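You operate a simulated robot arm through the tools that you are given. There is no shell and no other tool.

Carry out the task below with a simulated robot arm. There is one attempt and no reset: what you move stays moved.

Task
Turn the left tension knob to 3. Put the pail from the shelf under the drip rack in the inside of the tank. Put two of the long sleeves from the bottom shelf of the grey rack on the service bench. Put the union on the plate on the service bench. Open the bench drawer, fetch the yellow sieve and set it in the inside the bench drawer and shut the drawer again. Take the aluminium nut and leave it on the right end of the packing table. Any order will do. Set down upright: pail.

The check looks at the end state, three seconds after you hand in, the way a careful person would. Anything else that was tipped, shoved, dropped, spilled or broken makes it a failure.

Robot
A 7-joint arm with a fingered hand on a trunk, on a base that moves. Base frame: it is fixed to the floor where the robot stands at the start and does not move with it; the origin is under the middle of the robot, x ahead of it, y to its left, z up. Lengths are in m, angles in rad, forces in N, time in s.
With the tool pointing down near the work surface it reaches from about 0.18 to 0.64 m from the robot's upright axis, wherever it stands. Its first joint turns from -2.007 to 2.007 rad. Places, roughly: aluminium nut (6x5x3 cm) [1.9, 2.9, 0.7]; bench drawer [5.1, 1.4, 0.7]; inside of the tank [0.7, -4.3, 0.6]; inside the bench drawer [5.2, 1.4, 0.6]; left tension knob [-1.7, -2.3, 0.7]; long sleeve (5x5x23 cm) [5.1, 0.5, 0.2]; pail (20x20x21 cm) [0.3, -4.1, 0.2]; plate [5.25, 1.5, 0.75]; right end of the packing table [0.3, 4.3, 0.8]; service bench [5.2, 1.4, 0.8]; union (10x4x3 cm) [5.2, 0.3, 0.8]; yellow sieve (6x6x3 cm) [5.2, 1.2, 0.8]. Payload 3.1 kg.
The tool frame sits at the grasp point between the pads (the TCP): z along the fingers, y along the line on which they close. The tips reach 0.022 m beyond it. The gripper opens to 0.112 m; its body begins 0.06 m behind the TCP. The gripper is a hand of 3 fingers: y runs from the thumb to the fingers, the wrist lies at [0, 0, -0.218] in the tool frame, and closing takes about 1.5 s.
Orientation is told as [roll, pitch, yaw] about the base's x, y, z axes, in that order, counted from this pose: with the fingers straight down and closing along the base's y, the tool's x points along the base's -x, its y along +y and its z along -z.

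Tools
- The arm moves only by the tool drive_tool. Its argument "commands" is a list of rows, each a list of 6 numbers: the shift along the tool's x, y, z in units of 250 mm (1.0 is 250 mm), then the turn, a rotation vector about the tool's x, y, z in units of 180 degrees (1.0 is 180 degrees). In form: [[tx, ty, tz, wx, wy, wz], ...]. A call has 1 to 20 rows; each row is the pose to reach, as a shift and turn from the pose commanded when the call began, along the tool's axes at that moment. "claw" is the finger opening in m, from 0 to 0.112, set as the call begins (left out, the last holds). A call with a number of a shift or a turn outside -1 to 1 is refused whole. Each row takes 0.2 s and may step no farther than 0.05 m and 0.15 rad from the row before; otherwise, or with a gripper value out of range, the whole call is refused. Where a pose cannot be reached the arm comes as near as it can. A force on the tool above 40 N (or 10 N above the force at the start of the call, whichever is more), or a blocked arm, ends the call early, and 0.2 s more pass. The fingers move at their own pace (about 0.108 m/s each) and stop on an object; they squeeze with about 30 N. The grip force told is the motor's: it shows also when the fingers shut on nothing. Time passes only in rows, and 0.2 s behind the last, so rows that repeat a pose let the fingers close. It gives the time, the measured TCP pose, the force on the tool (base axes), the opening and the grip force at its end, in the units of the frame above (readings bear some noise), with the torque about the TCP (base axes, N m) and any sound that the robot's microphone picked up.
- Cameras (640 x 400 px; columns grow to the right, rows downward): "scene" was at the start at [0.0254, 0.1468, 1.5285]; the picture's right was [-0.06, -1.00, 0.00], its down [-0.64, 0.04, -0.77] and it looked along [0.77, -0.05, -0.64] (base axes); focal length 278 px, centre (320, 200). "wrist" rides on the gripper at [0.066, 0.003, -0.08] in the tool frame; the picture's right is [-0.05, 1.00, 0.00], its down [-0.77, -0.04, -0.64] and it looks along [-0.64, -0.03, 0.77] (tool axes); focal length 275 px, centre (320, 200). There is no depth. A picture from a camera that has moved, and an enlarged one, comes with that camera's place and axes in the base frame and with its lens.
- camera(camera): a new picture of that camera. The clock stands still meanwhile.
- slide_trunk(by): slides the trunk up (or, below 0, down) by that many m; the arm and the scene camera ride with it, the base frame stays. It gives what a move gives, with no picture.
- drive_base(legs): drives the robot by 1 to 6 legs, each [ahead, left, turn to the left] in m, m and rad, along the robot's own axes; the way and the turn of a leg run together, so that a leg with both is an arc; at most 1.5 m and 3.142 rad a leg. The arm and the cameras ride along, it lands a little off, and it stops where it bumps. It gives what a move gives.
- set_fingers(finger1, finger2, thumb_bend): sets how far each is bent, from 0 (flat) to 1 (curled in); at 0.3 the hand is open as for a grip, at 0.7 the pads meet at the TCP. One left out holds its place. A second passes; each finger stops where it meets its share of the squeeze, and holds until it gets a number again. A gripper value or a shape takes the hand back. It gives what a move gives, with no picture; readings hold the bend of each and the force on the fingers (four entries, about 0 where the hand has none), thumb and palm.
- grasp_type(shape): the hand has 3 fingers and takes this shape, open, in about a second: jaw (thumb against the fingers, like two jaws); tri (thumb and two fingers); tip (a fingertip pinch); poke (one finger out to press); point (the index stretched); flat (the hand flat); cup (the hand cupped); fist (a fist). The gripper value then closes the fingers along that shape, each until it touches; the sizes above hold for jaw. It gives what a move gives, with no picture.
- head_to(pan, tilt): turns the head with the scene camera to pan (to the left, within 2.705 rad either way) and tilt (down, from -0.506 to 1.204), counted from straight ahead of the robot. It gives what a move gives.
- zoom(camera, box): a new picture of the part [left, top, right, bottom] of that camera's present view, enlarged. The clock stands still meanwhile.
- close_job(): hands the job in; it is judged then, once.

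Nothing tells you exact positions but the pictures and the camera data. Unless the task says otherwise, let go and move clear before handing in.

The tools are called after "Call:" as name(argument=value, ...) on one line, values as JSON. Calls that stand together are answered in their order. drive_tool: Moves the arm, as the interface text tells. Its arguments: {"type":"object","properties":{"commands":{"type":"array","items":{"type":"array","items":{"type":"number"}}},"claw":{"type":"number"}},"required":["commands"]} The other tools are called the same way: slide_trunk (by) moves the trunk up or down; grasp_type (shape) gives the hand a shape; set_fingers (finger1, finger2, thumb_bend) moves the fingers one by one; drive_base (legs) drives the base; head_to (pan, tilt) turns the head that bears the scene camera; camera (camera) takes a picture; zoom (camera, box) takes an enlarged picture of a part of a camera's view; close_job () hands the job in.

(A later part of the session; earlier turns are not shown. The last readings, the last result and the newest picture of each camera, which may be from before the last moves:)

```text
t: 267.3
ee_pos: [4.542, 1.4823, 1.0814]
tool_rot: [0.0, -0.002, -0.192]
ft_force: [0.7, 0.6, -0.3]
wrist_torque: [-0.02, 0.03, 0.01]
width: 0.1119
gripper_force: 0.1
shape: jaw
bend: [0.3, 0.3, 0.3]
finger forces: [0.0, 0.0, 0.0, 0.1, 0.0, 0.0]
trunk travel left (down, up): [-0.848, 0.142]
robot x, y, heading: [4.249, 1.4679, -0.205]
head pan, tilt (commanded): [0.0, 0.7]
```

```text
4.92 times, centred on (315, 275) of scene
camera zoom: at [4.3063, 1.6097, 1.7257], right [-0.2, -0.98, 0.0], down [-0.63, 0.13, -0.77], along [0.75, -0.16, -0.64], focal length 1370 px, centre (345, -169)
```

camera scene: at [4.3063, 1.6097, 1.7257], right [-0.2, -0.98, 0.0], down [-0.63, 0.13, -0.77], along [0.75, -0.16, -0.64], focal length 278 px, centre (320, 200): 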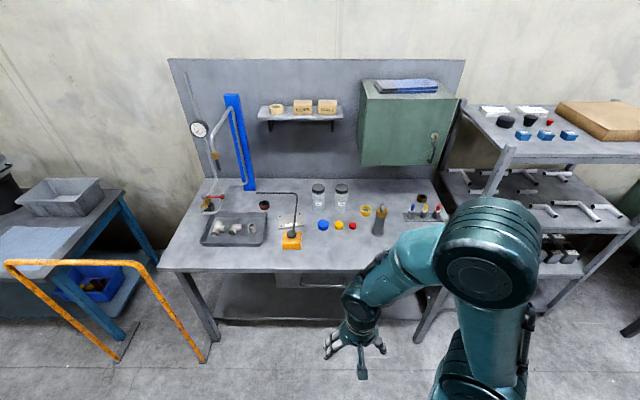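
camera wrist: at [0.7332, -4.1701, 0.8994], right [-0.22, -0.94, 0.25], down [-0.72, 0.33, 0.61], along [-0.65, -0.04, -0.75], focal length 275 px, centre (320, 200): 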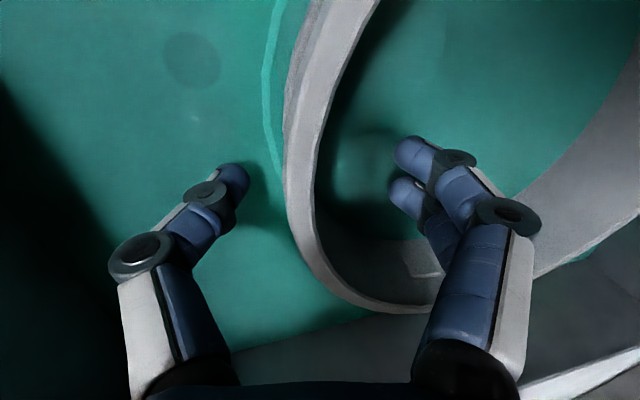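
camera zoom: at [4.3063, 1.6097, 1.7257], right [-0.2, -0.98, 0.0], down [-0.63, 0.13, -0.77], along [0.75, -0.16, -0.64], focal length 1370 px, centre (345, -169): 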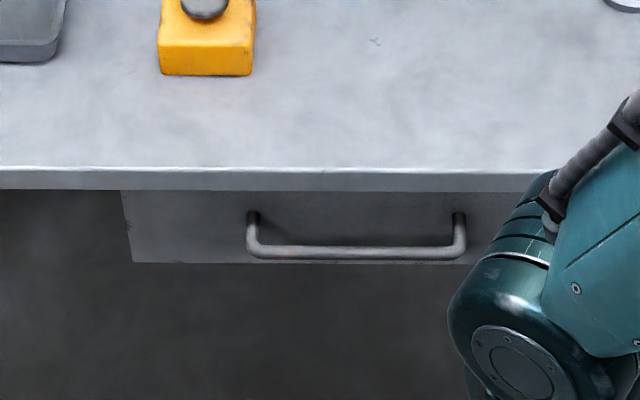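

The rod with a knob rests on the yellow block and crosses over the plate's right half; the plate's left half is free. First the drawer: its handle bar is near X'=4.517, Y'=2.45, z=0.74. I lower the trunk and turn the hand forward with a vertical closing axis.

Call:
slide_trunk(by=-0.4)

Call:
slide_trunk(by=-0.16)

Call:
drive_tool(commands=[[-0.06, 0.018, -0.07, 0, -0.042, 0], [-0.12, 0.036, -0.14, 0, -0.084, 0], [-0.18, 0.054, -0.21, 0, -0.126, 0], [-0.24, 0.072, -0.29, 0, -0.168, 0], [-0.3, 0.09, -0.36, 0, -0.21, 0], [-0.36, 0.11, -0.43, 0, -0.252, 0], [-0.42, 0.13, -0.5, 0, -0.294, 0], [-0.48, 0.15, -0.58, 0, -0.336, 0], [-0.54, 0.17, -0.65, 0, -0.378, 0], [-0.6, 0.19, -0.72, 0, -0.42, 0], [-0.66, 0.21, -0.8, 0, -0.46, 0], [-0.72, 0.22, -0.87, 0, -0.5, 0]])

Call:
drive_tool(commands=[[0, 0, 0, 0, 0, 0.042], [0, 0, 0, 0, 0, 0.084], [0, 0, 0, 0, 0, 0.126], [0, 0, 0, 0, 0, 0.168], [0, 0, 0, 0, 0, 0.21], [0, 0, 0, 0, 0, 0.252], [0, 0, 0, 0, 0, 0.294], [0, 0, 0, 0, 0, 0.336], [0, 0, 0, 0, 0, 0.378], [0, 0, 0, 0, 0, 0.42], [0, 0, 0, 0, 0, 0.46], [0, 0, 0, 0, 0, 0.5]], claw=0.06)

Call:
camera(camera="wrist")

Call:
camera(camera="scene")

```text
t: 271.2
ee_pos: [4.542, 1.4822, 0.6815]
tool_rot: [-0.001, -0.001, -0.191]
ft_force: [0.1, 0.0, 0.1]
wrist_torque: [0.01, -0.02, 0.0]
width: 0.1119
gripper_force: 0.1
shape: jaw
bend: [0.3, 0.3, 0.3]
finger forces: [0.1, 0.0, 0.0, 0.0, 0.1, 0.0]
trunk travel left (down, up): [-0.448, 0.542]
robot x, y, heading: [4.251, 1.4662, -0.206]
head pan, tilt (commanded): [0.0, 0.7]
```

```text
t: 273.0
ee_pos: [4.5429, 1.4818, 0.5215]
tool_rot: [-0.001, -0.001, -0.192]
ft_force: [-0.6, -0.2, 0.1]
wrist_torque: [-0.02, -0.01, -0.02]
width: 0.1117
gripper_force: 0.1
shape: jaw
bend: [0.3, 0.3, 0.3]
finger forces: [0.0, 0.0, 0.0, 0.0, 0.0, 0.0]
trunk travel left (down, up): [-0.288, 0.702]
robot x, y, heading: [4.2494, 1.4672, -0.213]
head pan, tilt (commanded): [0.0, 0.7]
```

```text
t: 275.6
ee_pos: [4.7295, 1.5014, 0.7412]
tool_rot: [-3.018, -1.568, 2.827]
ft_force: [-0.1, -0.6, 0.1]
wrist_torque: [-0.01, 0.03, 0.02]
width: 0.1118
gripper_force: 0.1
shape: jaw
bend: [0.3, 0.3, 0.3]
finger forces: [0.1, 0.0, 0.1, 0.0, 0.1, 0.0]
trunk travel left (down, up): [-0.288, 0.702]
robot x, y, heading: [4.2473, 1.4675, -0.202]
head pan, tilt (commanded): [0.0, 0.7]
```

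```text
t: 278.2
ee_pos: [4.7298, 1.5024, 0.7396]
tool_rot: [1.572, 0.002, -1.763]
ft_force: [0.2, 0.6, 0.2]
wrist_torque: [-0.01, 0.03, 0.01]
width: 0.0608
gripper_force: 0.0
shape: jaw
bend: [0.72, 0.72, 0.7]
finger forces: [0.0, 0.0, 0.0, 0.0, 0.0, 0.0]
trunk travel left (down, up): [-0.288, 0.702]
robot x, y, heading: [4.2507, 1.4645, -0.207]
head pan, tilt (commanded): [0.0, 0.7]
```

```text
taken
camera wrist: at [4.6637, 1.5824, 0.7438], right [-0.01, -0.05, 1.0], down [-0.77, -0.64, -0.04], along [0.64, -0.77, -0.03], focal length 275 px, centre (320, 200)
```

wrist: 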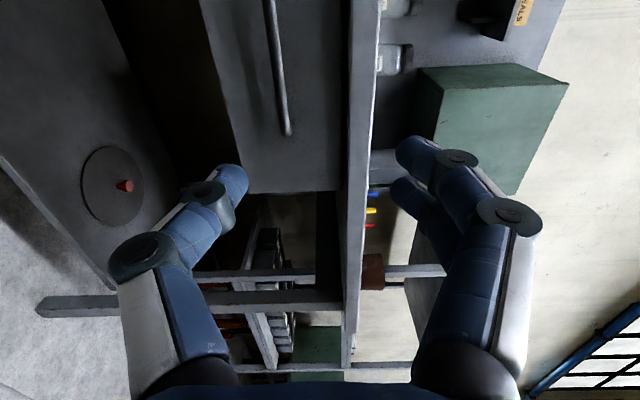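

```text
taken
camera scene: at [4.3062, 1.6096, 1.1657], right [-0.2, -0.98, 0.0], down [-0.63, 0.13, -0.76], along [0.75, -0.16, -0.64], focal length 278 px, centre (320, 200)
```

scene: 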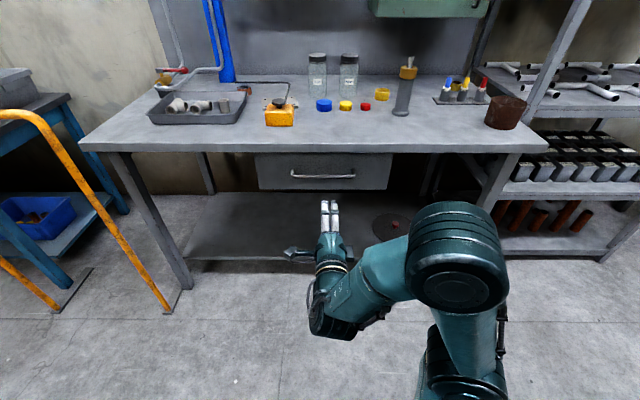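

The bar is at about z 0.70, X' 4.545. I line the hand up at that height and approach, then check before closing.

Call:
drive_tool(commands=[[0, -0.04, 0.1, 0, 0, 0], [0, -0.08, 0.2, 0, 0, 0], [0, -0.12, 0.3, 0, 0, 0], [0, -0.158, 0.4, 0, 0, 0], [0, -0.158, 0.5, 0, 0, 0], [0, -0.158, 0.6, 0, 0, 0]])

Call:
camera(camera="wrist")

Call:
zoom(camera="scene", box=[250, 130, 410, 230])

```text
t: 279.6
ee_pos: [4.8762, 1.4727, 0.6988]
tool_rot: [1.573, 0.001, -1.763]
ft_force: [-1.2, -0.2, -0.2]
wrist_torque: [0.01, -0.01, -0.03]
width: 0.0606
gripper_force: 0.2
shape: jaw
bend: [0.72, 0.72, 0.7]
finger forces: [0.0, 0.1, 0.1, 0.0, 0.0, 0.0]
trunk travel left (down, up): [-0.288, 0.702]
robot x, y, heading: [4.2528, 1.4666, -0.207]
head pan, tilt (commanded): [0.0, 0.7]
```

```text
taken
camera wrist: at [4.8113, 1.5534, 0.7028], right [-0.01, -0.05, 1.0], down [-0.77, -0.64, -0.04], along [0.64, -0.77, -0.03], focal length 275 px, centre (320, 200)
```

wrist: 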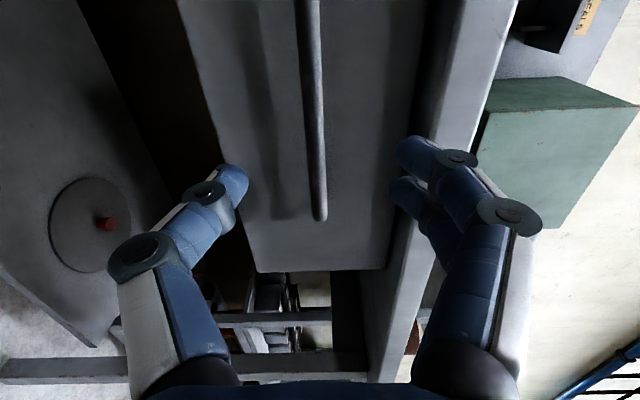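

```text
4.00 times, centred on (330, 180) of scene
camera zoom: at [4.3063, 1.6096, 1.1657], right [-0.2, -0.98, 0.0], down [-0.63, 0.13, -0.76], along [0.75, -0.16, -0.64], focal length 1113 px, centre (280, 280)
```

zoom: 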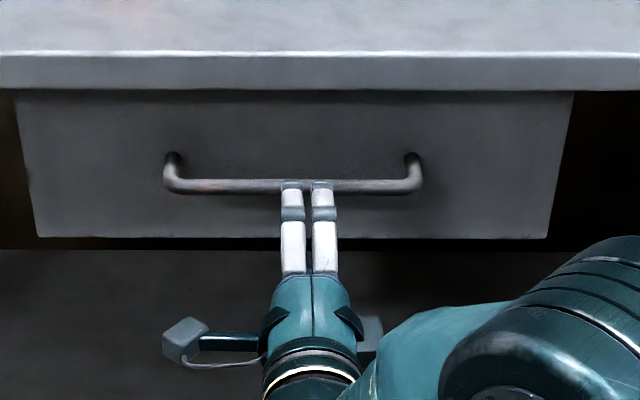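

Call:
drive_tool(commands=[[0, -0.006, 0.1, 0, 0, 0], [0, -0.01, 0.2, 0, 0, 0], [0, -0.01, 0.29, 0, 0, 0]])

Call:
camera(camera="wrist")

```text
t: 280.4
ee_pos: [4.9477, 1.4597, 0.6969]
tool_rot: [1.573, -0.001, -1.762]
ft_force: [-0.4, -0.4, -0.3]
wrist_torque: [-0.02, -0.02, 0.0]
width: 0.0604
gripper_force: 0.0
shape: jaw
bend: [0.72, 0.72, 0.7]
finger forces: [0.0, 0.0, 0.0, 0.0, 0.0, 0.0]
trunk travel left (down, up): [-0.288, 0.702]
robot x, y, heading: [4.2471, 1.4651, -0.205]
head pan, tilt (commanded): [0.0, 0.7]
```

```text
taken
camera wrist: at [4.8825, 1.5402, 0.7016], right [-0.01, -0.04, 1.0], down [-0.77, -0.64, -0.04], along [0.64, -0.77, -0.03], focal length 275 px, centre (320, 200)
```

wrist: 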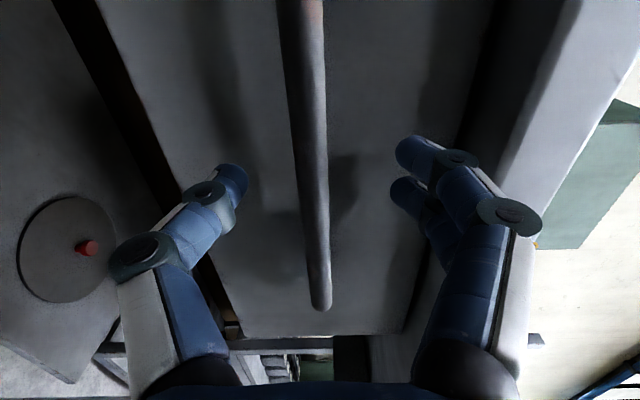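

Call:
drive_tool(commands=[[0, 0, 0.016, 0, 0, 0], [0, 0, 0.016, 0, 0, 0], [0, 0, 0.016, 0, 0, 0], [0, 0, 0.016, 0, 0, 0], [0, 0, 0.016, 0, 0, 0], [0, 0, 0.016, 0, 0, 0]], claw=0.004)

Call:
camera(camera="wrist")

```text
t: 281.8
ee_pos: [4.9527, 1.4592, 0.6962]
tool_rot: [1.572, 0.002, -1.764]
ft_force: [0.6, -0.5, -0.3]
wrist_torque: [-0.02, 0.02, 0.01]
width: 0.0044
gripper_force: 0.0
shape: jaw
bend: [0.71, 0.71, 0.7]
finger forces: [0.1, 0.1, 0.0, 0.1, 0.4, 0.0]
trunk travel left (down, up): [-0.288, 0.702]
robot x, y, heading: [4.2503, 1.4661, -0.206]
head pan, tilt (commanded): [0.0, 0.7]
```

```text
taken
camera wrist: at [4.8862, 1.5393, 0.7018], right [-0.01, -0.04, 1.0], down [-0.77, -0.64, -0.04], along [0.64, -0.77, -0.03], focal length 275 px, centre (320, 200)
```

wrist: 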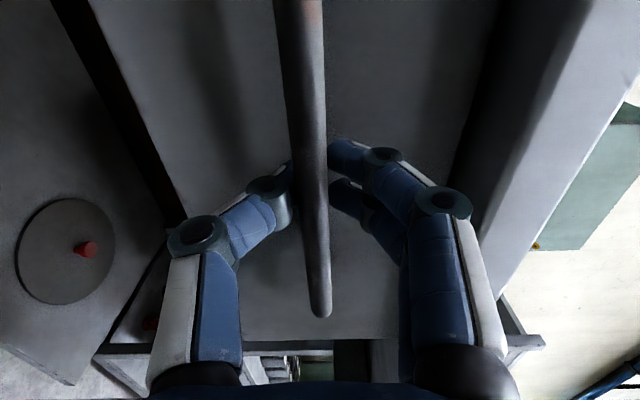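

Call:
drive_tool(commands=[[0, 0, 0, 0, 0, 0], [0, 0, 0, 0, 0, 0], [0, 0, 0, 0, 0, 0]], claw=0.0)

Call:
drive_tool(commands=[[0, 0, -0.06, 0, 0, 0], [0, 0, -0.12, 0, 0, 0], [0, 0, -0.18, 0, 0, 0], [0, 0, -0.24, 0, 0, 0]])

Call:
camera(camera="scene")

```text
t: 282.6
ee_pos: [4.9523, 1.4592, 0.6966]
tool_rot: [1.569, -0.001, -1.762]
ft_force: [-1.3, 0.1, -7.0]
wrist_torque: [-0.04, -0.03, -0.02]
width: 0.0
gripper_force: 29.7
shape: jaw
bend: [0.66, 0.66, 0.76]
finger forces: [3.4, 3.0, 0.0, 0.0, 11.4, 0.1]
trunk travel left (down, up): [-0.288, 0.702]
robot x, y, heading: [4.2449, 1.4678, -0.205]
head pan, tilt (commanded): [0.0, 0.7]
```

```text
t: 283.6
ee_pos: [4.8933, 1.4713, 0.6962]
tool_rot: [1.572, 0.0, -1.763]
ft_force: [-0.7, 1.1, -6.0]
wrist_torque: [0.0, 0.0, -0.01]
width: 0.0
gripper_force: 30.5
shape: jaw
bend: [0.66, 0.66, 0.76]
finger forces: [3.1, 2.8, 0.1, 0.0, 9.7, 0.0]
trunk travel left (down, up): [-0.288, 0.702]
robot x, y, heading: [4.25, 1.4656, -0.208]
head pan, tilt (commanded): [0.0, 0.7]
```

```text
taken
camera scene: at [4.3071, 1.6098, 1.1656], right [-0.2, -0.98, 0.0], down [-0.63, 0.13, -0.76], along [0.75, -0.16, -0.64], focal length 278 px, centre (320, 200)
```

scene: 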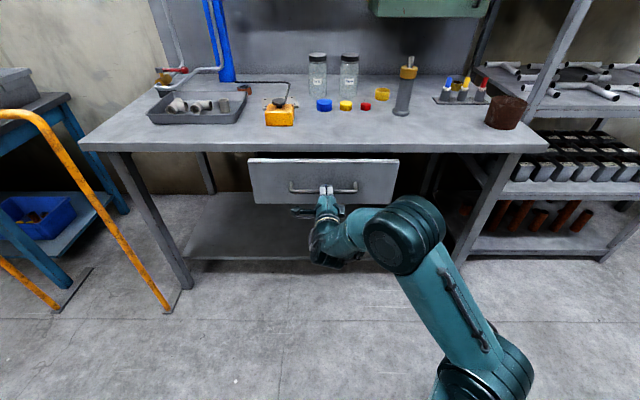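

The drawer is sliding open. I keep pulling.

Call:
drive_tool(commands=[[0, 0, -0.08, 0, 0, 0], [0, 0, -0.16, 0, 0, 0], [0, 0, -0.24, 0, 0, 0], [0, 0, -0.32, 0, 0, 0], [0, 0, -0.4, 0, 0, 0], [0, 0, -0.48, 0, 0, 0], [0, 0, -0.56, 0, 0, 0]])

Call:
camera(camera="scene")

```text
t: 285.2
ee_pos: [4.7555, 1.4969, 0.6974]
tool_rot: [1.572, 0.0, -1.765]
ft_force: [-0.9, 0.5, 0.2]
wrist_torque: [-0.02, -0.03, 0.0]
width: 0.0
gripper_force: 29.5
shape: jaw
bend: [0.68, 0.68, 0.76]
finger forces: [0.0, 0.0, 0.1, 0.1, 0.0, 0.0]
trunk travel left (down, up): [-0.288, 0.702]
robot x, y, heading: [4.2524, 1.4664, -0.203]
head pan, tilt (commanded): [0.0, 0.7]
```

```text
taken
camera scene: at [4.306, 1.6096, 1.1657], right [-0.2, -0.98, 0.0], down [-0.63, 0.13, -0.77], along [0.75, -0.16, -0.64], focal length 278 px, centre (320, 200)
```

scene: 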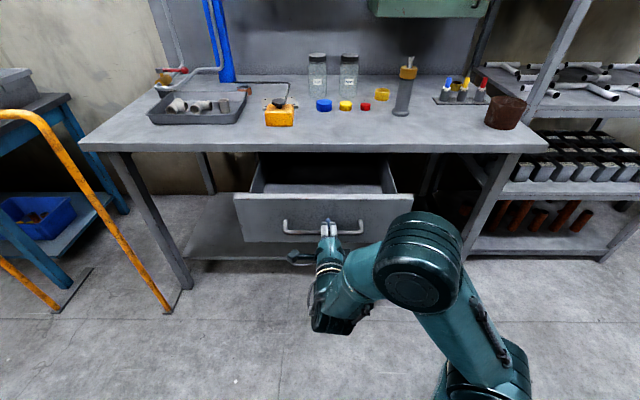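

Call:
zoom(camera="scene", box=[220, 140, 420, 260])

Call:
camera(camera="wrist")

```text
3.20 times, centred on (320, 200) of scene
camera zoom: at [4.306, 1.6096, 1.1657], right [-0.2, -0.98, 0.0], down [-0.63, 0.13, -0.77], along [0.75, -0.16, -0.64], focal length 890 px, centre (320, 200)
```

zoom: 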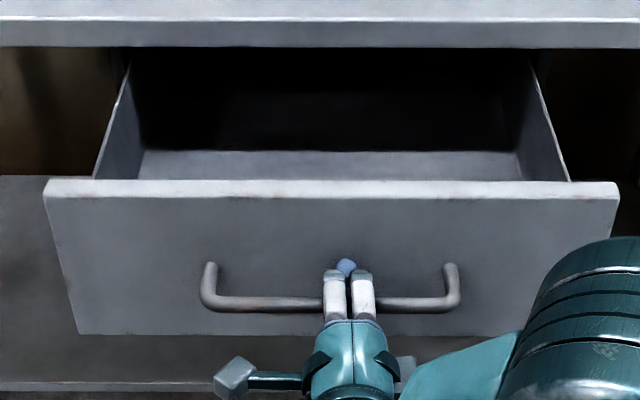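

```text
taken
camera wrist: at [4.6894, 1.577, 0.7012], right [-0.01, -0.04, 1.0], down [-0.77, -0.63, -0.04], along [0.64, -0.77, -0.03], focal length 275 px, centre (320, 200)
```

wrist: 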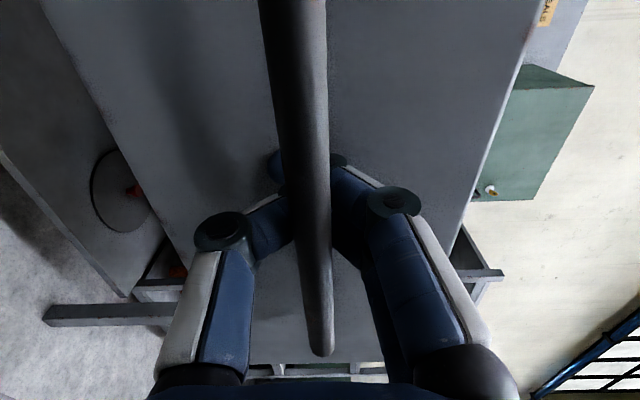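

Call:
drive_tool(commands=[[0, 0, -0.08, 0, 0, 0], [0, 0, -0.16, 0, 0, 0], [0, 0, -0.24, 0, 0, 0], [0, 0, -0.32, 0, 0, 0]])

Call:
zoom(camera="scene", box=[220, 140, 420, 260])

```text
t: 286.2
ee_pos: [4.6755, 1.513, 0.6971]
tool_rot: [1.57, -0.001, -1.762]
ft_force: [0.7, -0.3, 0.6]
wrist_torque: [-0.01, 0.0, 0.0]
width: 0.0001
gripper_force: 30.1
shape: jaw
bend: [0.68, 0.68, 0.76]
finger forces: [0.1, 0.0, 0.0, 0.0, 0.0, 0.0]
trunk travel left (down, up): [-0.288, 0.702]
robot x, y, heading: [4.2526, 1.469, -0.203]
head pan, tilt (commanded): [0.0, 0.7]
```

```text
3.20 times, centred on (320, 200) of scene
camera zoom: at [4.3062, 1.6096, 1.1657], right [-0.2, -0.98, 0.0], down [-0.63, 0.13, -0.76], along [0.75, -0.16, -0.64], focal length 890 px, centre (320, 200)
```

zoom: 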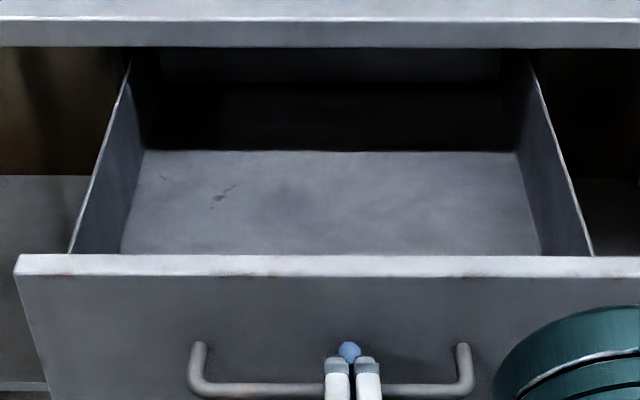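

The drawer is open about 23 cm and is empty. I release the bar and back the base off.

Call:
drive_tool(commands=[[0, 0, 0, 0, 0, 0], [0, 0, 0, 0, 0, 0], [0, 0, 0, 0, 0, 0], [0, 0, 0, 0, 0, 0]], claw=0.07)

Call:
camera(camera="wrist")

```text
t: 287.2
ee_pos: [4.6776, 1.5128, 0.6959]
tool_rot: [1.574, 0.0, -1.763]
ft_force: [-0.6, 0.5, -0.6]
wrist_torque: [0.02, 0.01, 0.0]
width: 0.0693
gripper_force: 0.1
shape: jaw
bend: [0.71, 0.71, 0.69]
finger forces: [0.0, 0.0, 0.0, 0.0, 0.1, 0.0]
trunk travel left (down, up): [-0.288, 0.702]
robot x, y, heading: [4.2513, 1.4668, -0.211]
head pan, tilt (commanded): [0.0, 0.7]
```

```text
taken
camera wrist: at [4.6109, 1.593, 0.7005], right [-0.01, -0.04, 1.0], down [-0.77, -0.64, -0.04], along [0.64, -0.77, -0.03], focal length 275 px, centre (320, 200)
```

wrist: 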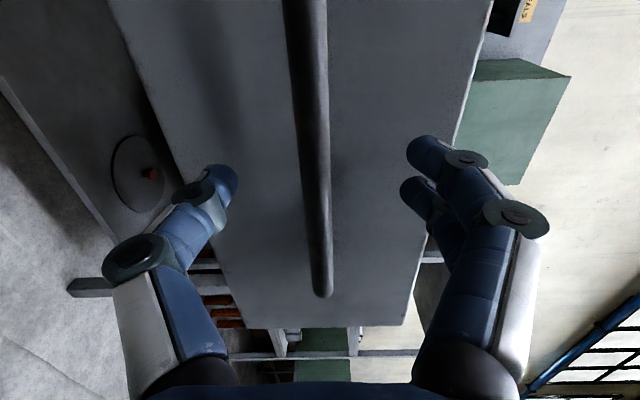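

Call:
drive_base(legs=[[-0.25, 0, 0]])

Call:
slide_trunk(by=0.4)

Call:
drive_tool(commands=[[0, 0, 0, 0, 0, -0.042], [0, 0, 0, 0, 0, -0.084], [0, 0, 0, 0, 0, -0.126], [0, 0, 0, 0, 0, -0.168], [0, 0, 0, 0, 0, -0.21], [0, 0, 0, 0, 0, -0.252], [0, 0, 0, 0, 0, -0.294], [0, 0, 0, 0, 0, -0.336], [0, 0, 0, 0, 0, -0.378], [0, 0, 0, 0, 0, -0.42], [0, 0, 0, 0, 0, -0.46], [0, 0, 0, 0, 0, -0.5]])

Call:
drive_tool(commands=[[0.07, -0.02, 0, 0, 0.042, 0], [0.14, -0.04, 0, 0, 0.084, 0], [0.21, -0.06, 0, 0, 0.126, 0], [0.28, -0.08, 0, 0, 0.168, 0], [0.35, -0.1, 0, 0, 0.21, 0], [0.42, -0.12, 0, 0, 0.252, 0], [0.49, -0.14, 0, 0, 0.294, 0], [0.56, -0.16, 0, 0, 0.336, 0], [0.63, -0.18, 0, 0, 0.378, 0], [0.7, -0.2, 0, 0, 0.42, 0], [0.78, -0.22, 0, 0, 0.46, 0], [0.85, -0.24, 0, 0, 0.5, 0]])

Call:
camera(camera="scene")

```text
t: 289.0
ee_pos: [4.4333, 1.5617, 0.6972]
tool_rot: [1.573, 0.001, -1.767]
ft_force: [0.1, 0.7, 0.4]
wrist_torque: [-0.04, 0.0, 0.04]
width: 0.0699
gripper_force: 0.0
shape: jaw
bend: [0.71, 0.71, 0.69]
finger forces: [0.0, 0.0, 0.1, 0.1, 0.1, 0.1]
trunk travel left (down, up): [-0.288, 0.702]
robot x, y, heading: [4.0102, 1.5194, -0.206]
head pan, tilt (commanded): [0.0, 0.7]
```

```text
t: 292.9
ee_pos: [4.4321, 1.5621, 1.0971]
tool_rot: [1.572, -0.002, -1.767]
ft_force: [-0.2, -0.5, 0.0]
wrist_torque: [-0.02, 0.03, 0.04]
width: 0.07
gripper_force: 0.1
shape: jaw
bend: [0.71, 0.71, 0.69]
finger forces: [0.1, 0.0, 0.1, 0.0, 0.0, 0.0]
trunk travel left (down, up): [-0.688, 0.302]
robot x, y, heading: [4.0071, 1.5194, -0.215]
head pan, tilt (commanded): [0.0, 0.7]
```

```text
t: 295.4
ee_pos: [4.4318, 1.5637, 1.0956]
tool_rot: [-1.904, -1.568, 1.71]
ft_force: [-0.1, 0.2, 0.5]
wrist_torque: [0.01, 0.02, 0.0]
width: 0.0695
gripper_force: 0.0
shape: jaw
bend: [0.71, 0.71, 0.69]
finger forces: [0.0, 0.1, 0.0, 0.0, 0.0, 0.0]
trunk travel left (down, up): [-0.688, 0.302]
robot x, y, heading: [4.0028, 1.5197, -0.208]
head pan, tilt (commanded): [0.0, 0.7]
```

```text
t: 298.1
ee_pos: [4.4228, 1.5028, 0.8843]
tool_rot: [0.0, 0.004, -0.195]
ft_force: [0.9, -0.3, 0.3]
wrist_torque: [0.01, 0.01, 0.02]
width: 0.0698
gripper_force: 0.1
shape: jaw
bend: [0.71, 0.71, 0.69]
finger forces: [0.1, 0.0, 0.0, 0.0, 0.0, 0.0]
trunk travel left (down, up): [-0.688, 0.302]
robot x, y, heading: [4.0059, 1.5175, -0.207]
head pan, tilt (commanded): [0.0, 0.7]
```

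```text
taken
camera scene: at [4.0633, 1.6605, 1.5657], right [-0.21, -0.98, 0.0], down [-0.63, 0.13, -0.76], along [0.75, -0.16, -0.64], focal length 278 px, centre (320, 200)
```

scene: 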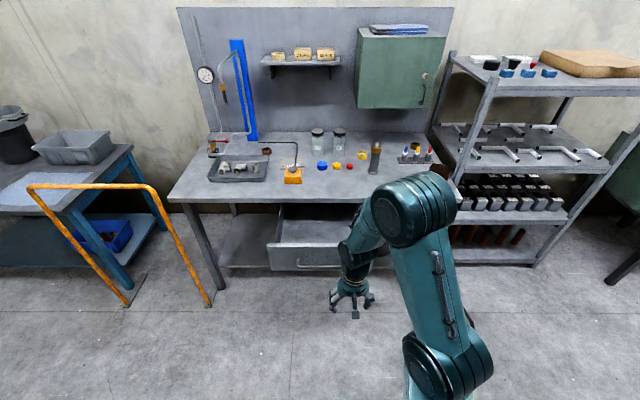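

I strafe right to clear the open drawer, raise the hand above the bench objects and go in toward the sieve.

Call:
slide_trunk(by=0.25)

Call:
drive_base(legs=[[0, -0.287, 0], [0.4, 0, 0]])

Call:
head_to(pan=0.3, tilt=1.0)

Call:
camera(camera="scene")

```text
t: 300.6
ee_pos: [4.4214, 1.5031, 1.1349]
tool_rot: [0.0, -0.001, -0.195]
ft_force: [-0.3, 0.1, -0.4]
wrist_torque: [-0.02, 0.01, 0.0]
width: 0.0696
gripper_force: 0.0
shape: jaw
bend: [0.71, 0.71, 0.69]
finger forces: [0.1, 0.0, 0.0, 0.0, 0.0, 0.0]
trunk travel left (down, up): [-0.938, 0.052]
robot x, y, heading: [4.0069, 1.5151, -0.21]
head pan, tilt (commanded): [0.0, 0.7]
```

```text
t: 304.6
ee_pos: [4.7404, 1.1469, 1.1343]
tool_rot: [0.001, -0.002, -0.193]
ft_force: [0.8, -0.3, -0.3]
wrist_torque: [-0.04, 0.0, -0.02]
width: 0.0696
gripper_force: 0.1
shape: jaw
bend: [0.71, 0.71, 0.69]
finger forces: [0.1, 0.0, 0.0, 0.0, 0.1, 0.0]
trunk travel left (down, up): [-0.938, 0.052]
robot x, y, heading: [4.3257, 1.1577, -0.205]
head pan, tilt (commanded): [0.0, 0.7]
```

```text
t: 305.4
ee_pos: [4.7417, 1.146, 1.1347]
tool_rot: [0.0, 0.0, -0.189]
ft_force: [-0.1, 0.5, 1.3]
wrist_torque: [0.0, -0.01, -0.03]
width: 0.0695
gripper_force: 0.0
shape: jaw
bend: [0.71, 0.71, 0.69]
finger forces: [0.0, 0.0, 0.0, 0.1, 0.0, 0.0]
trunk travel left (down, up): [-0.938, 0.052]
robot x, y, heading: [4.3259, 1.1603, -0.206]
head pan, tilt (commanded): [0.3, 1.0]
```

```text
taken
camera scene: at [4.3672, 1.3264, 1.7924], right [0.09, -1.0, 0.0], down [-0.84, -0.08, -0.54], along [0.54, 0.05, -0.84], focal length 278 px, centre (320, 200)
```

scene: 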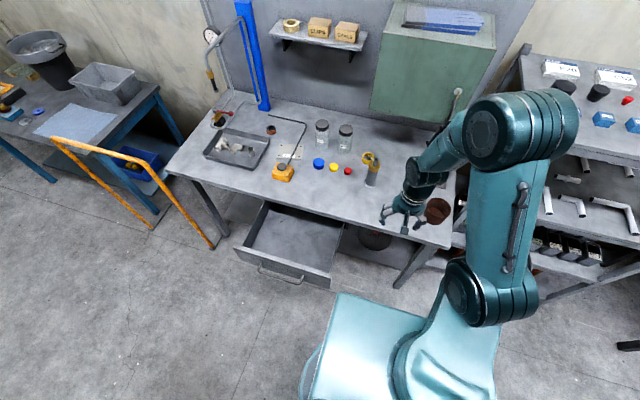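

The wall cabinet hangs right above the sieve (bottom z≈1.08), the pump stands in front and a jar to the left. I'll come in tilted 25° and yawed 35° to the right, between jar and pump. I orient the hand first.

Call:
drive_tool(commands=[[0, 0, 0, 0, 0, 0.04], [0, 0, 0, 0, 0, 0.08], [0, 0, 0, 0, 0, 0.12], [0, 0, 0, 0, 0, 0.16], [0, 0, 0, 0, 0, 0.2]], claw=0.085)

Call:
drive_tool(commands=[[0, 0, 0, 0, -0.035, 0], [0, 0, 0, 0, -0.07, 0], [0, 0, 0, 0, -0.105, 0], [0, 0, 0, 0, -0.139, 0]])

Call:
drive_base(legs=[[0.3, 0, 0]])

Call:
camera(camera="scene")

Call:
camera(camera="wrist")

```text
t: 306.6
ee_pos: [4.7396, 1.1468, 1.1346]
tool_rot: [-0.001, -0.002, -0.822]
ft_force: [0.4, -0.4, 0.4]
wrist_torque: [-0.01, 0.02, -0.05]
width: 0.0846
gripper_force: 0.1
shape: jaw
bend: [0.63, 0.63, 0.59]
finger forces: [0.0, 0.1, 0.1, 0.0, 0.1, 0.1]
trunk travel left (down, up): [-0.938, 0.052]
robot x, y, heading: [4.3232, 1.1578, -0.208]
head pan, tilt (commanded): [0.3, 1.0]
```

```text
t: 307.6
ee_pos: [4.7399, 1.1466, 1.1354]
tool_rot: [0.001, -0.439, -0.817]
ft_force: [0.9, -0.4, -0.1]
wrist_torque: [-0.01, -0.04, -0.01]
width: 0.0847
gripper_force: 0.1
shape: jaw
bend: [0.63, 0.63, 0.59]
finger forces: [0.0, 0.0, 0.0, 0.0, 0.1, 0.0]
trunk travel left (down, up): [-0.938, 0.052]
robot x, y, heading: [4.3242, 1.1597, -0.209]
head pan, tilt (commanded): [0.3, 1.0]
```

```text
t: 309.7
ee_pos: [5.0346, 1.085, 1.1347]
tool_rot: [0.001, -0.439, -0.822]
ft_force: [-1.1, 0.9, -0.4]
wrist_torque: [-0.01, -0.01, -0.03]
width: 0.0848
gripper_force: 0.0
shape: jaw
bend: [0.63, 0.63, 0.59]
finger forces: [0.1, 0.1, 0.0, 0.1, 0.1, 0.0]
trunk travel left (down, up): [-0.938, 0.052]
robot x, y, heading: [4.6172, 1.095, -0.206]
head pan, tilt (commanded): [0.3, 1.0]
```

```text
taken
camera scene: at [4.6605, 1.2653, 1.7923], right [0.09, -1.0, 0.0], down [-0.84, -0.08, -0.54], along [0.54, 0.05, -0.84], focal length 278 px, centre (320, 200)
```

scene: 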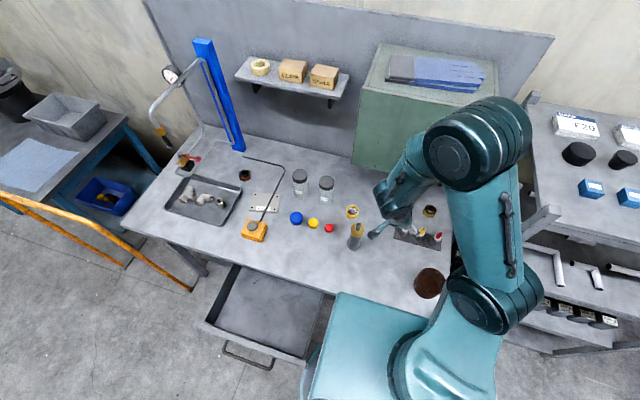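

```text
taken
camera wrist: at [4.9724, 1.1549, 1.1805], right [0.76, 0.65, 0.02], down [0.27, -0.34, 0.9], along [0.59, -0.68, -0.43], focal length 275 px, centre (320, 200)
```

wrist: 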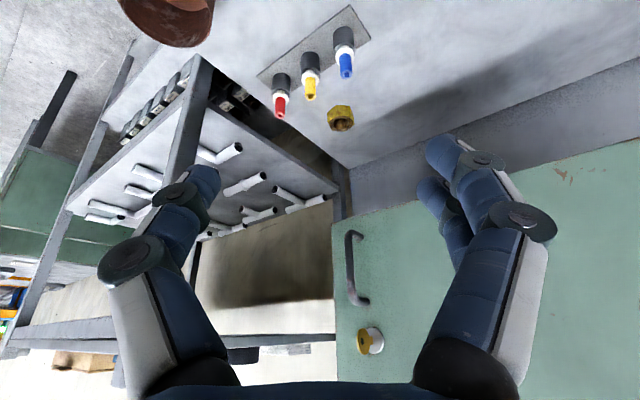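

Call:
drive_tool(commands=[[0.028, 0.136, 0.012, 0, 0, 0], [0.056, 0.272, 0.024, 0, 0, 0], [0.084, 0.408, 0.036, 0, 0, 0], [0.111, 0.545, 0.047, 0, 0, 0], [0.139, 0.681, 0.059, 0, 0, 0], [0.167, 0.817, 0.071, 0, 0, 0]])

Call:
camera(camera="scene")

Call:
camera(camera="wrist")

```text
t: 311.1
ee_pos: [5.1621, 1.2489, 1.1004]
tool_rot: [-0.002, -0.438, -0.82]
ft_force: [0.6, -0.4, 0.6]
wrist_torque: [0.01, -0.02, 0.02]
width: 0.085
gripper_force: 0.1
shape: jaw
bend: [0.63, 0.63, 0.59]
finger forces: [0.0, 0.1, 0.0, 0.0, 0.0, 0.1]
trunk travel left (down, up): [-0.938, 0.052]
robot x, y, heading: [4.6189, 1.0997, -0.2]
head pan, tilt (commanded): [0.3, 1.0]
```

```text
taken
camera scene: at [4.6624, 1.2673, 1.7921], right [0.09, -1.0, 0.0], down [-0.84, -0.08, -0.54], along [0.54, 0.05, -0.84], focal length 278 px, centre (320, 200)
```

scene: 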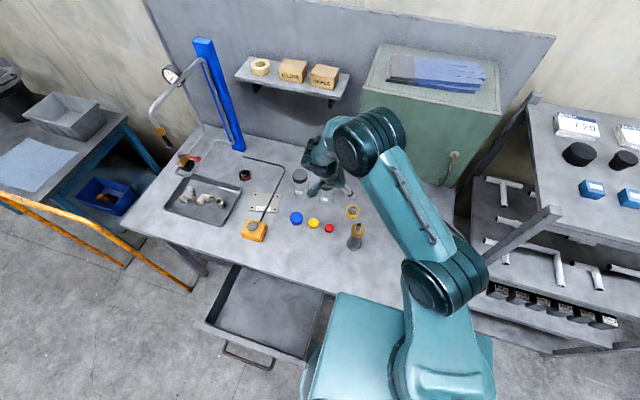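

```text
taken
camera wrist: at [5.1002, 1.319, 1.1462], right [0.76, 0.65, 0.02], down [0.27, -0.34, 0.9], along [0.59, -0.68, -0.43], focal length 275 px, centre (320, 200)
```

wrist: 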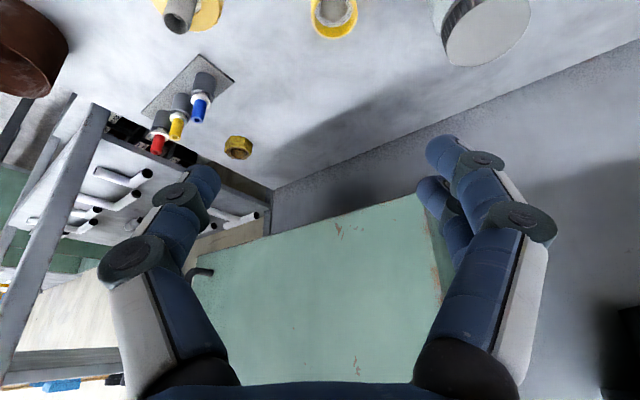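

The sieve is lined up between pump and jar. I approach along the tool axis, first half.

Call:
drive_tool(commands=[[0.03, 0.02, 0.1, 0, 0, 0], [0.06, 0.04, 0.2, 0, 0, 0], [0.09, 0.06, 0.3, 0, 0, 0], [0.108, 0.069, 0.45, 0, 0, 0], [0.108, 0.069, 0.6, 0, 0, 0]])

Call:
camera(camera="wrist")

Call:
camera(camera="scene")

```text
t: 312.3
ee_pos: [5.2044, 1.2306, 0.9522]
tool_rot: [0.001, -0.438, -0.82]
ft_force: [0.1, 0.4, 0.2]
wrist_torque: [0.03, -0.01, 0.02]
width: 0.085
gripper_force: 0.1
shape: jaw
bend: [0.63, 0.63, 0.59]
finger forces: [0.1, 0.0, 0.0, 0.0, 0.1, 0.0]
trunk travel left (down, up): [-0.938, 0.052]
robot x, y, heading: [4.6179, 1.095, -0.209]
head pan, tilt (commanded): [0.3, 1.0]
```

```text
taken
camera wrist: at [5.1433, 1.3016, 0.9986], right [0.76, 0.65, 0.02], down [0.27, -0.34, 0.9], along [0.59, -0.68, -0.43], focal length 275 px, centre (320, 200)
```

wrist: 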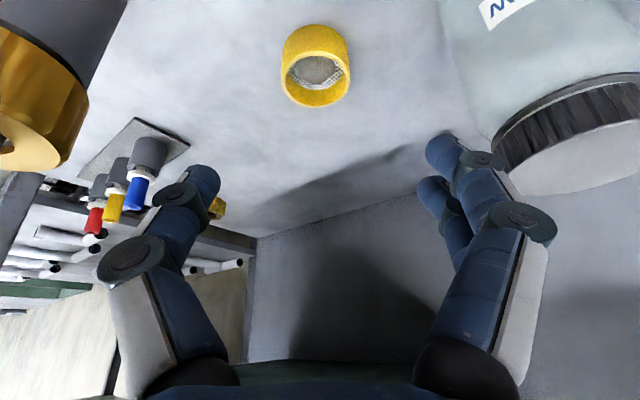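

```text
taken
camera scene: at [4.6623, 1.2652, 1.7923], right [0.09, -1.0, 0.0], down [-0.84, -0.08, -0.54], along [0.54, 0.05, -0.84], focal length 278 px, centre (320, 200)
```

scene: 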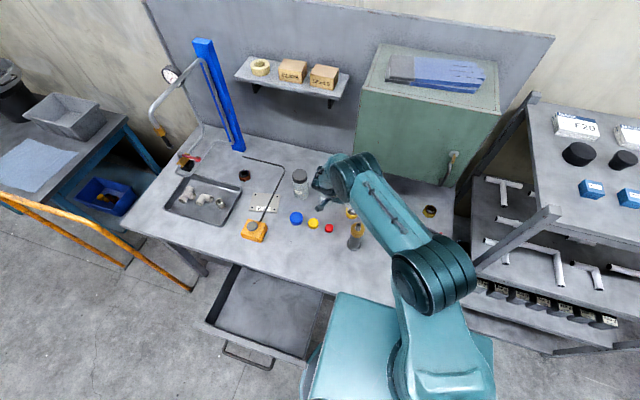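

Call:
drive_tool(commands=[[0.01, -0.003, 0.11, 0, 0, 0], [0.02, -0.006, 0.22, 0, 0, 0], [0.026, -0.01, 0.33, 0, 0, 0], [0.026, -0.01, 0.44, 0, 0, 0], [0.026, -0.01, 0.5, 0, 0, 0]])

Call:
camera(camera="wrist")

Call:
zoom(camera="scene", box=[260, 150, 420, 270])

```text
t: 313.5
ee_pos: [5.2051, 1.2015, 0.8704]
tool_rot: [0.0, -0.438, -0.821]
ft_force: [-0.8, 0.4, 0.6]
wrist_torque: [-0.02, -0.02, -0.03]
width: 0.0848
gripper_force: 0.1
shape: jaw
bend: [0.63, 0.63, 0.59]
finger forces: [0.0, 0.0, 0.0, 0.0, 0.1, 0.0]
out of reach, approached as far as the arm can: row 3, 4, 5
trunk travel left (down, up): [-0.938, 0.052]
robot x, y, heading: [4.6175, 1.0951, -0.207]
head pan, tilt (commanded): [0.3, 1.0]
```

```text
taken
camera wrist: at [5.1446, 1.2726, 0.9168], right [0.76, 0.65, 0.02], down [0.27, -0.34, 0.9], along [0.59, -0.68, -0.43], focal length 275 px, centre (320, 200)
```

wrist: 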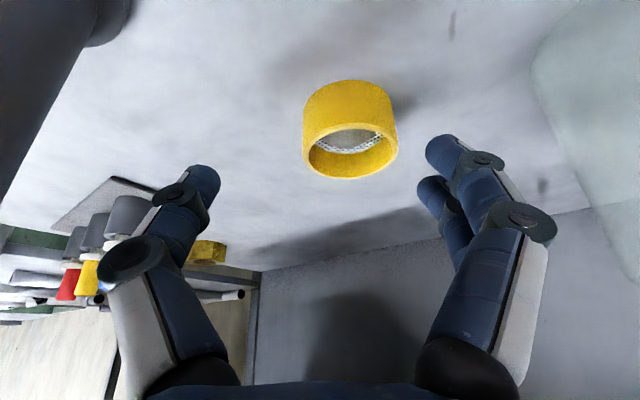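

```text
3.33 times, centred on (340, 210) of scene
camera zoom: at [4.6611, 1.2655, 1.7923], right [0.09, -1.0, 0.0], down [-0.84, -0.08, -0.54], along [0.54, 0.05, -0.84], focal length 928 px, centre (253, 167)
```

zoom: 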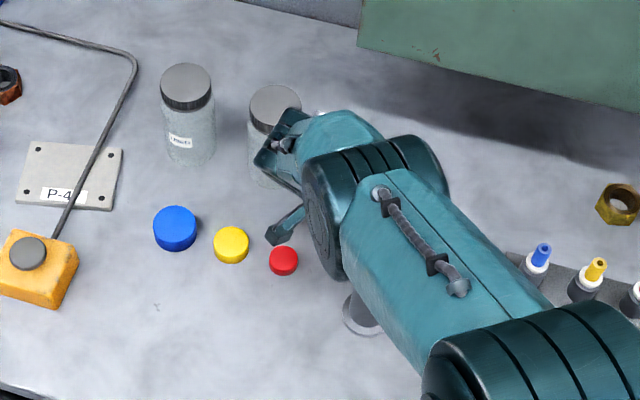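

The trunk is too high to reach that far down. I retract along the tool axis, lower the trunk, and approach again.

Call:
drive_tool(commands=[[0, 0, -0.14, 0, 0, 0], [0, 0, -0.28, 0, 0, 0], [0, 0, -0.42, 0, 0, 0], [0, 0, -0.56, 0, 0, 0], [0, 0, -0.7, 0, 0, 0], [0, 0, -0.82, 0, 0, 0]])

Call:
slide_trunk(by=-0.13)

Call:
camera(camera="wrist")

Call:
camera(camera="scene")

```text
t: 314.9
ee_pos: [5.1456, 1.2631, 1.0572]
tool_rot: [0.0, -0.439, -0.821]
ft_force: [-0.5, -0.1, 0.4]
wrist_torque: [-0.01, 0.01, -0.01]
width: 0.0845
gripper_force: 0.0
shape: jaw
bend: [0.63, 0.63, 0.59]
finger forces: [0.0, 0.1, 0.0, 0.0, 0.0, 0.0]
trunk travel left (down, up): [-0.938, 0.052]
robot x, y, heading: [4.6207, 1.0972, -0.203]
head pan, tilt (commanded): [0.3, 1.0]
```

```text
t: 316.5
ee_pos: [5.1475, 1.264, 0.9267]
tool_rot: [0.001, -0.439, -0.821]
ft_force: [0.0, 0.3, 0.3]
wrist_torque: [0.0, 0.0, -0.02]
width: 0.0849
gripper_force: 0.0
shape: jaw
bend: [0.63, 0.63, 0.59]
finger forces: [0.0, 0.0, 0.1, 0.0, 0.0, 0.1]
trunk travel left (down, up): [-0.808, 0.182]
robot x, y, heading: [4.6147, 1.0966, -0.211]
head pan, tilt (commanded): [0.3, 1.0]
```

```text
taken
camera wrist: at [5.0855, 1.335, 0.9727], right [0.76, 0.65, 0.02], down [0.27, -0.34, 0.9], along [0.59, -0.68, -0.43], focal length 275 px, centre (320, 200)
```

wrist: 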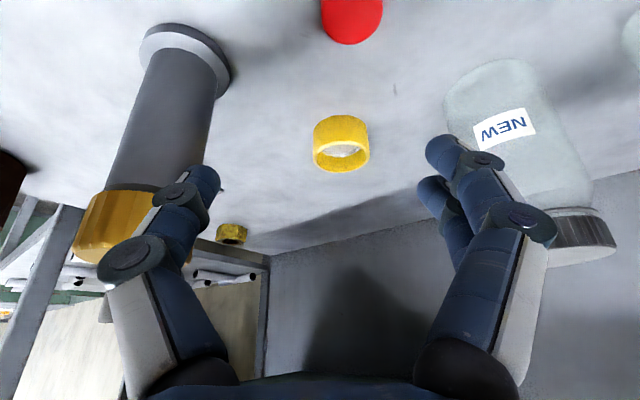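

```text
taken
camera scene: at [4.6611, 1.2652, 1.6623], right [0.09, -1.0, 0.0], down [-0.84, -0.08, -0.54], along [0.54, 0.05, -0.84], focal length 278 px, centre (320, 200)
```

scene: 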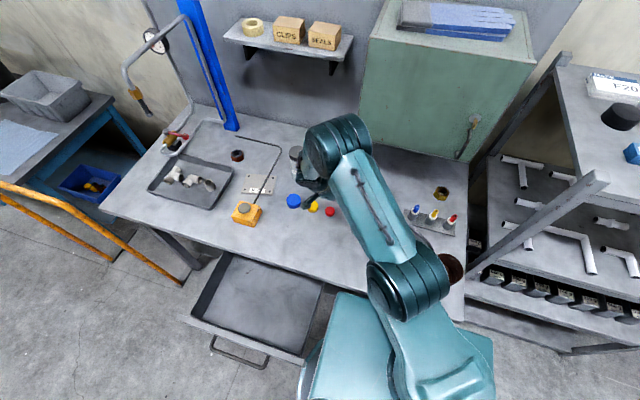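

I align on the approach line (staying clear of the pump), then go down along the tool axis.

Call:
drive_tool(commands=[[-0.06, 0.04, -0.12, 0, 0, 0], [-0.12, 0.074, -0.172, 0, 0, 0], [-0.18, 0.074, -0.172, 0, 0, 0], [-0.24, 0.074, -0.172, 0, 0, 0]])

Call:
camera(camera="wrist")

```text
t: 317.5
ee_pos: [5.186, 1.251, 0.9911]
tool_rot: [-0.001, -0.439, -0.821]
ft_force: [-0.3, -0.4, 0.3]
wrist_torque: [0.01, -0.02, 0.0]
width: 0.0848
gripper_force: 0.0
shape: jaw
bend: [0.63, 0.63, 0.59]
finger forces: [0.0, 0.1, 0.1, 0.0, 0.1, 0.0]
trunk travel left (down, up): [-0.808, 0.182]
robot x, y, heading: [4.6198, 1.0992, -0.21]
head pan, tilt (commanded): [0.3, 1.0]
```

```text
taken
camera wrist: at [5.1236, 1.3215, 1.037], right [0.76, 0.65, 0.02], down [0.27, -0.34, 0.9], along [0.59, -0.68, -0.43], focal length 275 px, centre (320, 200)
```

wrist: 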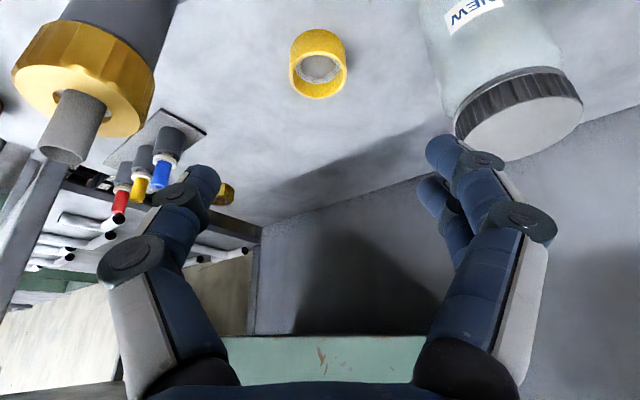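

Call:
drive_tool(commands=[[0, -0.01, 0.12, 0, 0, 0], [0, -0.012, 0.24, 0, 0, 0], [0, -0.012, 0.36, 0, 0, 0], [0, -0.012, 0.48, 0, 0, 0]])

Call:
camera(camera="wrist")

```text
t: 318.5
ee_pos: [5.2205, 1.2102, 0.8806]
tool_rot: [-0.001, -0.437, -0.819]
ft_force: [-0.2, 0.5, -0.1]
wrist_torque: [0.03, -0.01, 0.04]
width: 0.0849
gripper_force: 0.1
shape: jaw
bend: [0.63, 0.63, 0.59]
finger forces: [0.0, 0.0, 0.0, 0.1, 0.0, 0.1]
trunk travel left (down, up): [-0.808, 0.182]
robot x, y, heading: [4.6199, 1.1014, -0.211]
head pan, tilt (commanded): [0.3, 1.0]
```

```text
taken
camera wrist: at [5.1578, 1.2818, 0.9265], right [0.76, 0.65, 0.02], down [0.27, -0.34, 0.9], along [0.59, -0.68, -0.43], focal length 275 px, centre (320, 200)
```

wrist: 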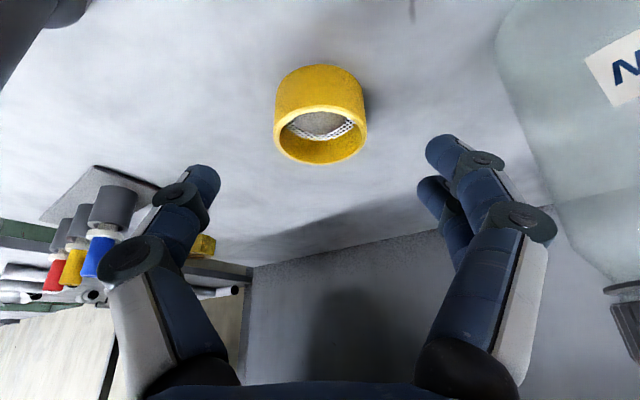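

Call:
drive_tool(commands=[[0.01, 0, 0.08, 0, 0, 0], [0.02, 0, 0.16, 0, 0, 0], [0.02, 0, 0.225, 0, 0, 0]])

Call:
camera(camera="wrist")

```text
t: 319.3
ee_pos: [5.2337, 1.1972, 0.8275]
tool_rot: [0.001, -0.439, -0.819]
ft_force: [0.6, -0.8, 0.5]
wrist_torque: [-0.02, -0.02, -0.04]
width: 0.0847
gripper_force: 0.1
shape: jaw
bend: [0.63, 0.63, 0.59]
finger forces: [0.1, 0.0, 0.1, 0.0, 0.0, 0.0]
trunk travel left (down, up): [-0.808, 0.182]
robot x, y, heading: [4.6193, 1.0998, -0.205]
head pan, tilt (commanded): [0.3, 1.0]
```

```text
taken
camera wrist: at [5.1709, 1.2676, 0.8741], right [0.76, 0.65, 0.02], down [0.27, -0.34, 0.9], along [0.59, -0.68, -0.43], focal length 275 px, centre (320, 200)
```

wrist: 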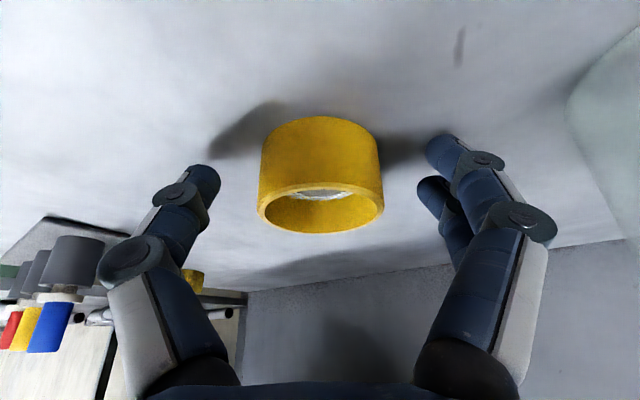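

The sieve ring is centred between the fingers. I close on it.

Call:
drive_tool(commands=[[0, 0, 0, 0, 0, 0], [0, 0, 0, 0, 0, 0], [0, 0, 0, 0, 0, 0], [0, 0, 0, 0, 0, 0], [0, 0, 0, 0, 0, 0], [0, 0, 0, 0, 0, 0]], claw=0.04)

Call:
camera(camera="wrist")

```text
t: 320.7
ee_pos: [5.2313, 1.1959, 0.8283]
tool_rot: [0.001, -0.438, -0.821]
ft_force: [-1.4, 0.9, 2.3]
wrist_torque: [-0.05, 0.07, -0.02]
width: 0.0416
gripper_force: 29.9
shape: jaw
bend: [0.74, 0.73, 0.7]
finger forces: [13.9, 14.3, 0.0, 0.0, 26.1, 0.0]
trunk travel left (down, up): [-0.808, 0.182]
robot x, y, heading: [4.6171, 1.0969, -0.206]
head pan, tilt (commanded): [0.3, 1.0]
```

```text
taken
camera wrist: at [5.1705, 1.268, 0.8746], right [0.76, 0.65, 0.02], down [0.27, -0.34, 0.9], along [0.59, -0.68, -0.43], focal length 275 px, centre (320, 200)
```

wrist: 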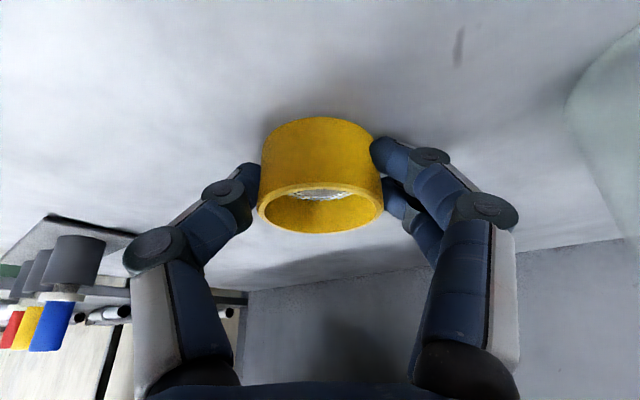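

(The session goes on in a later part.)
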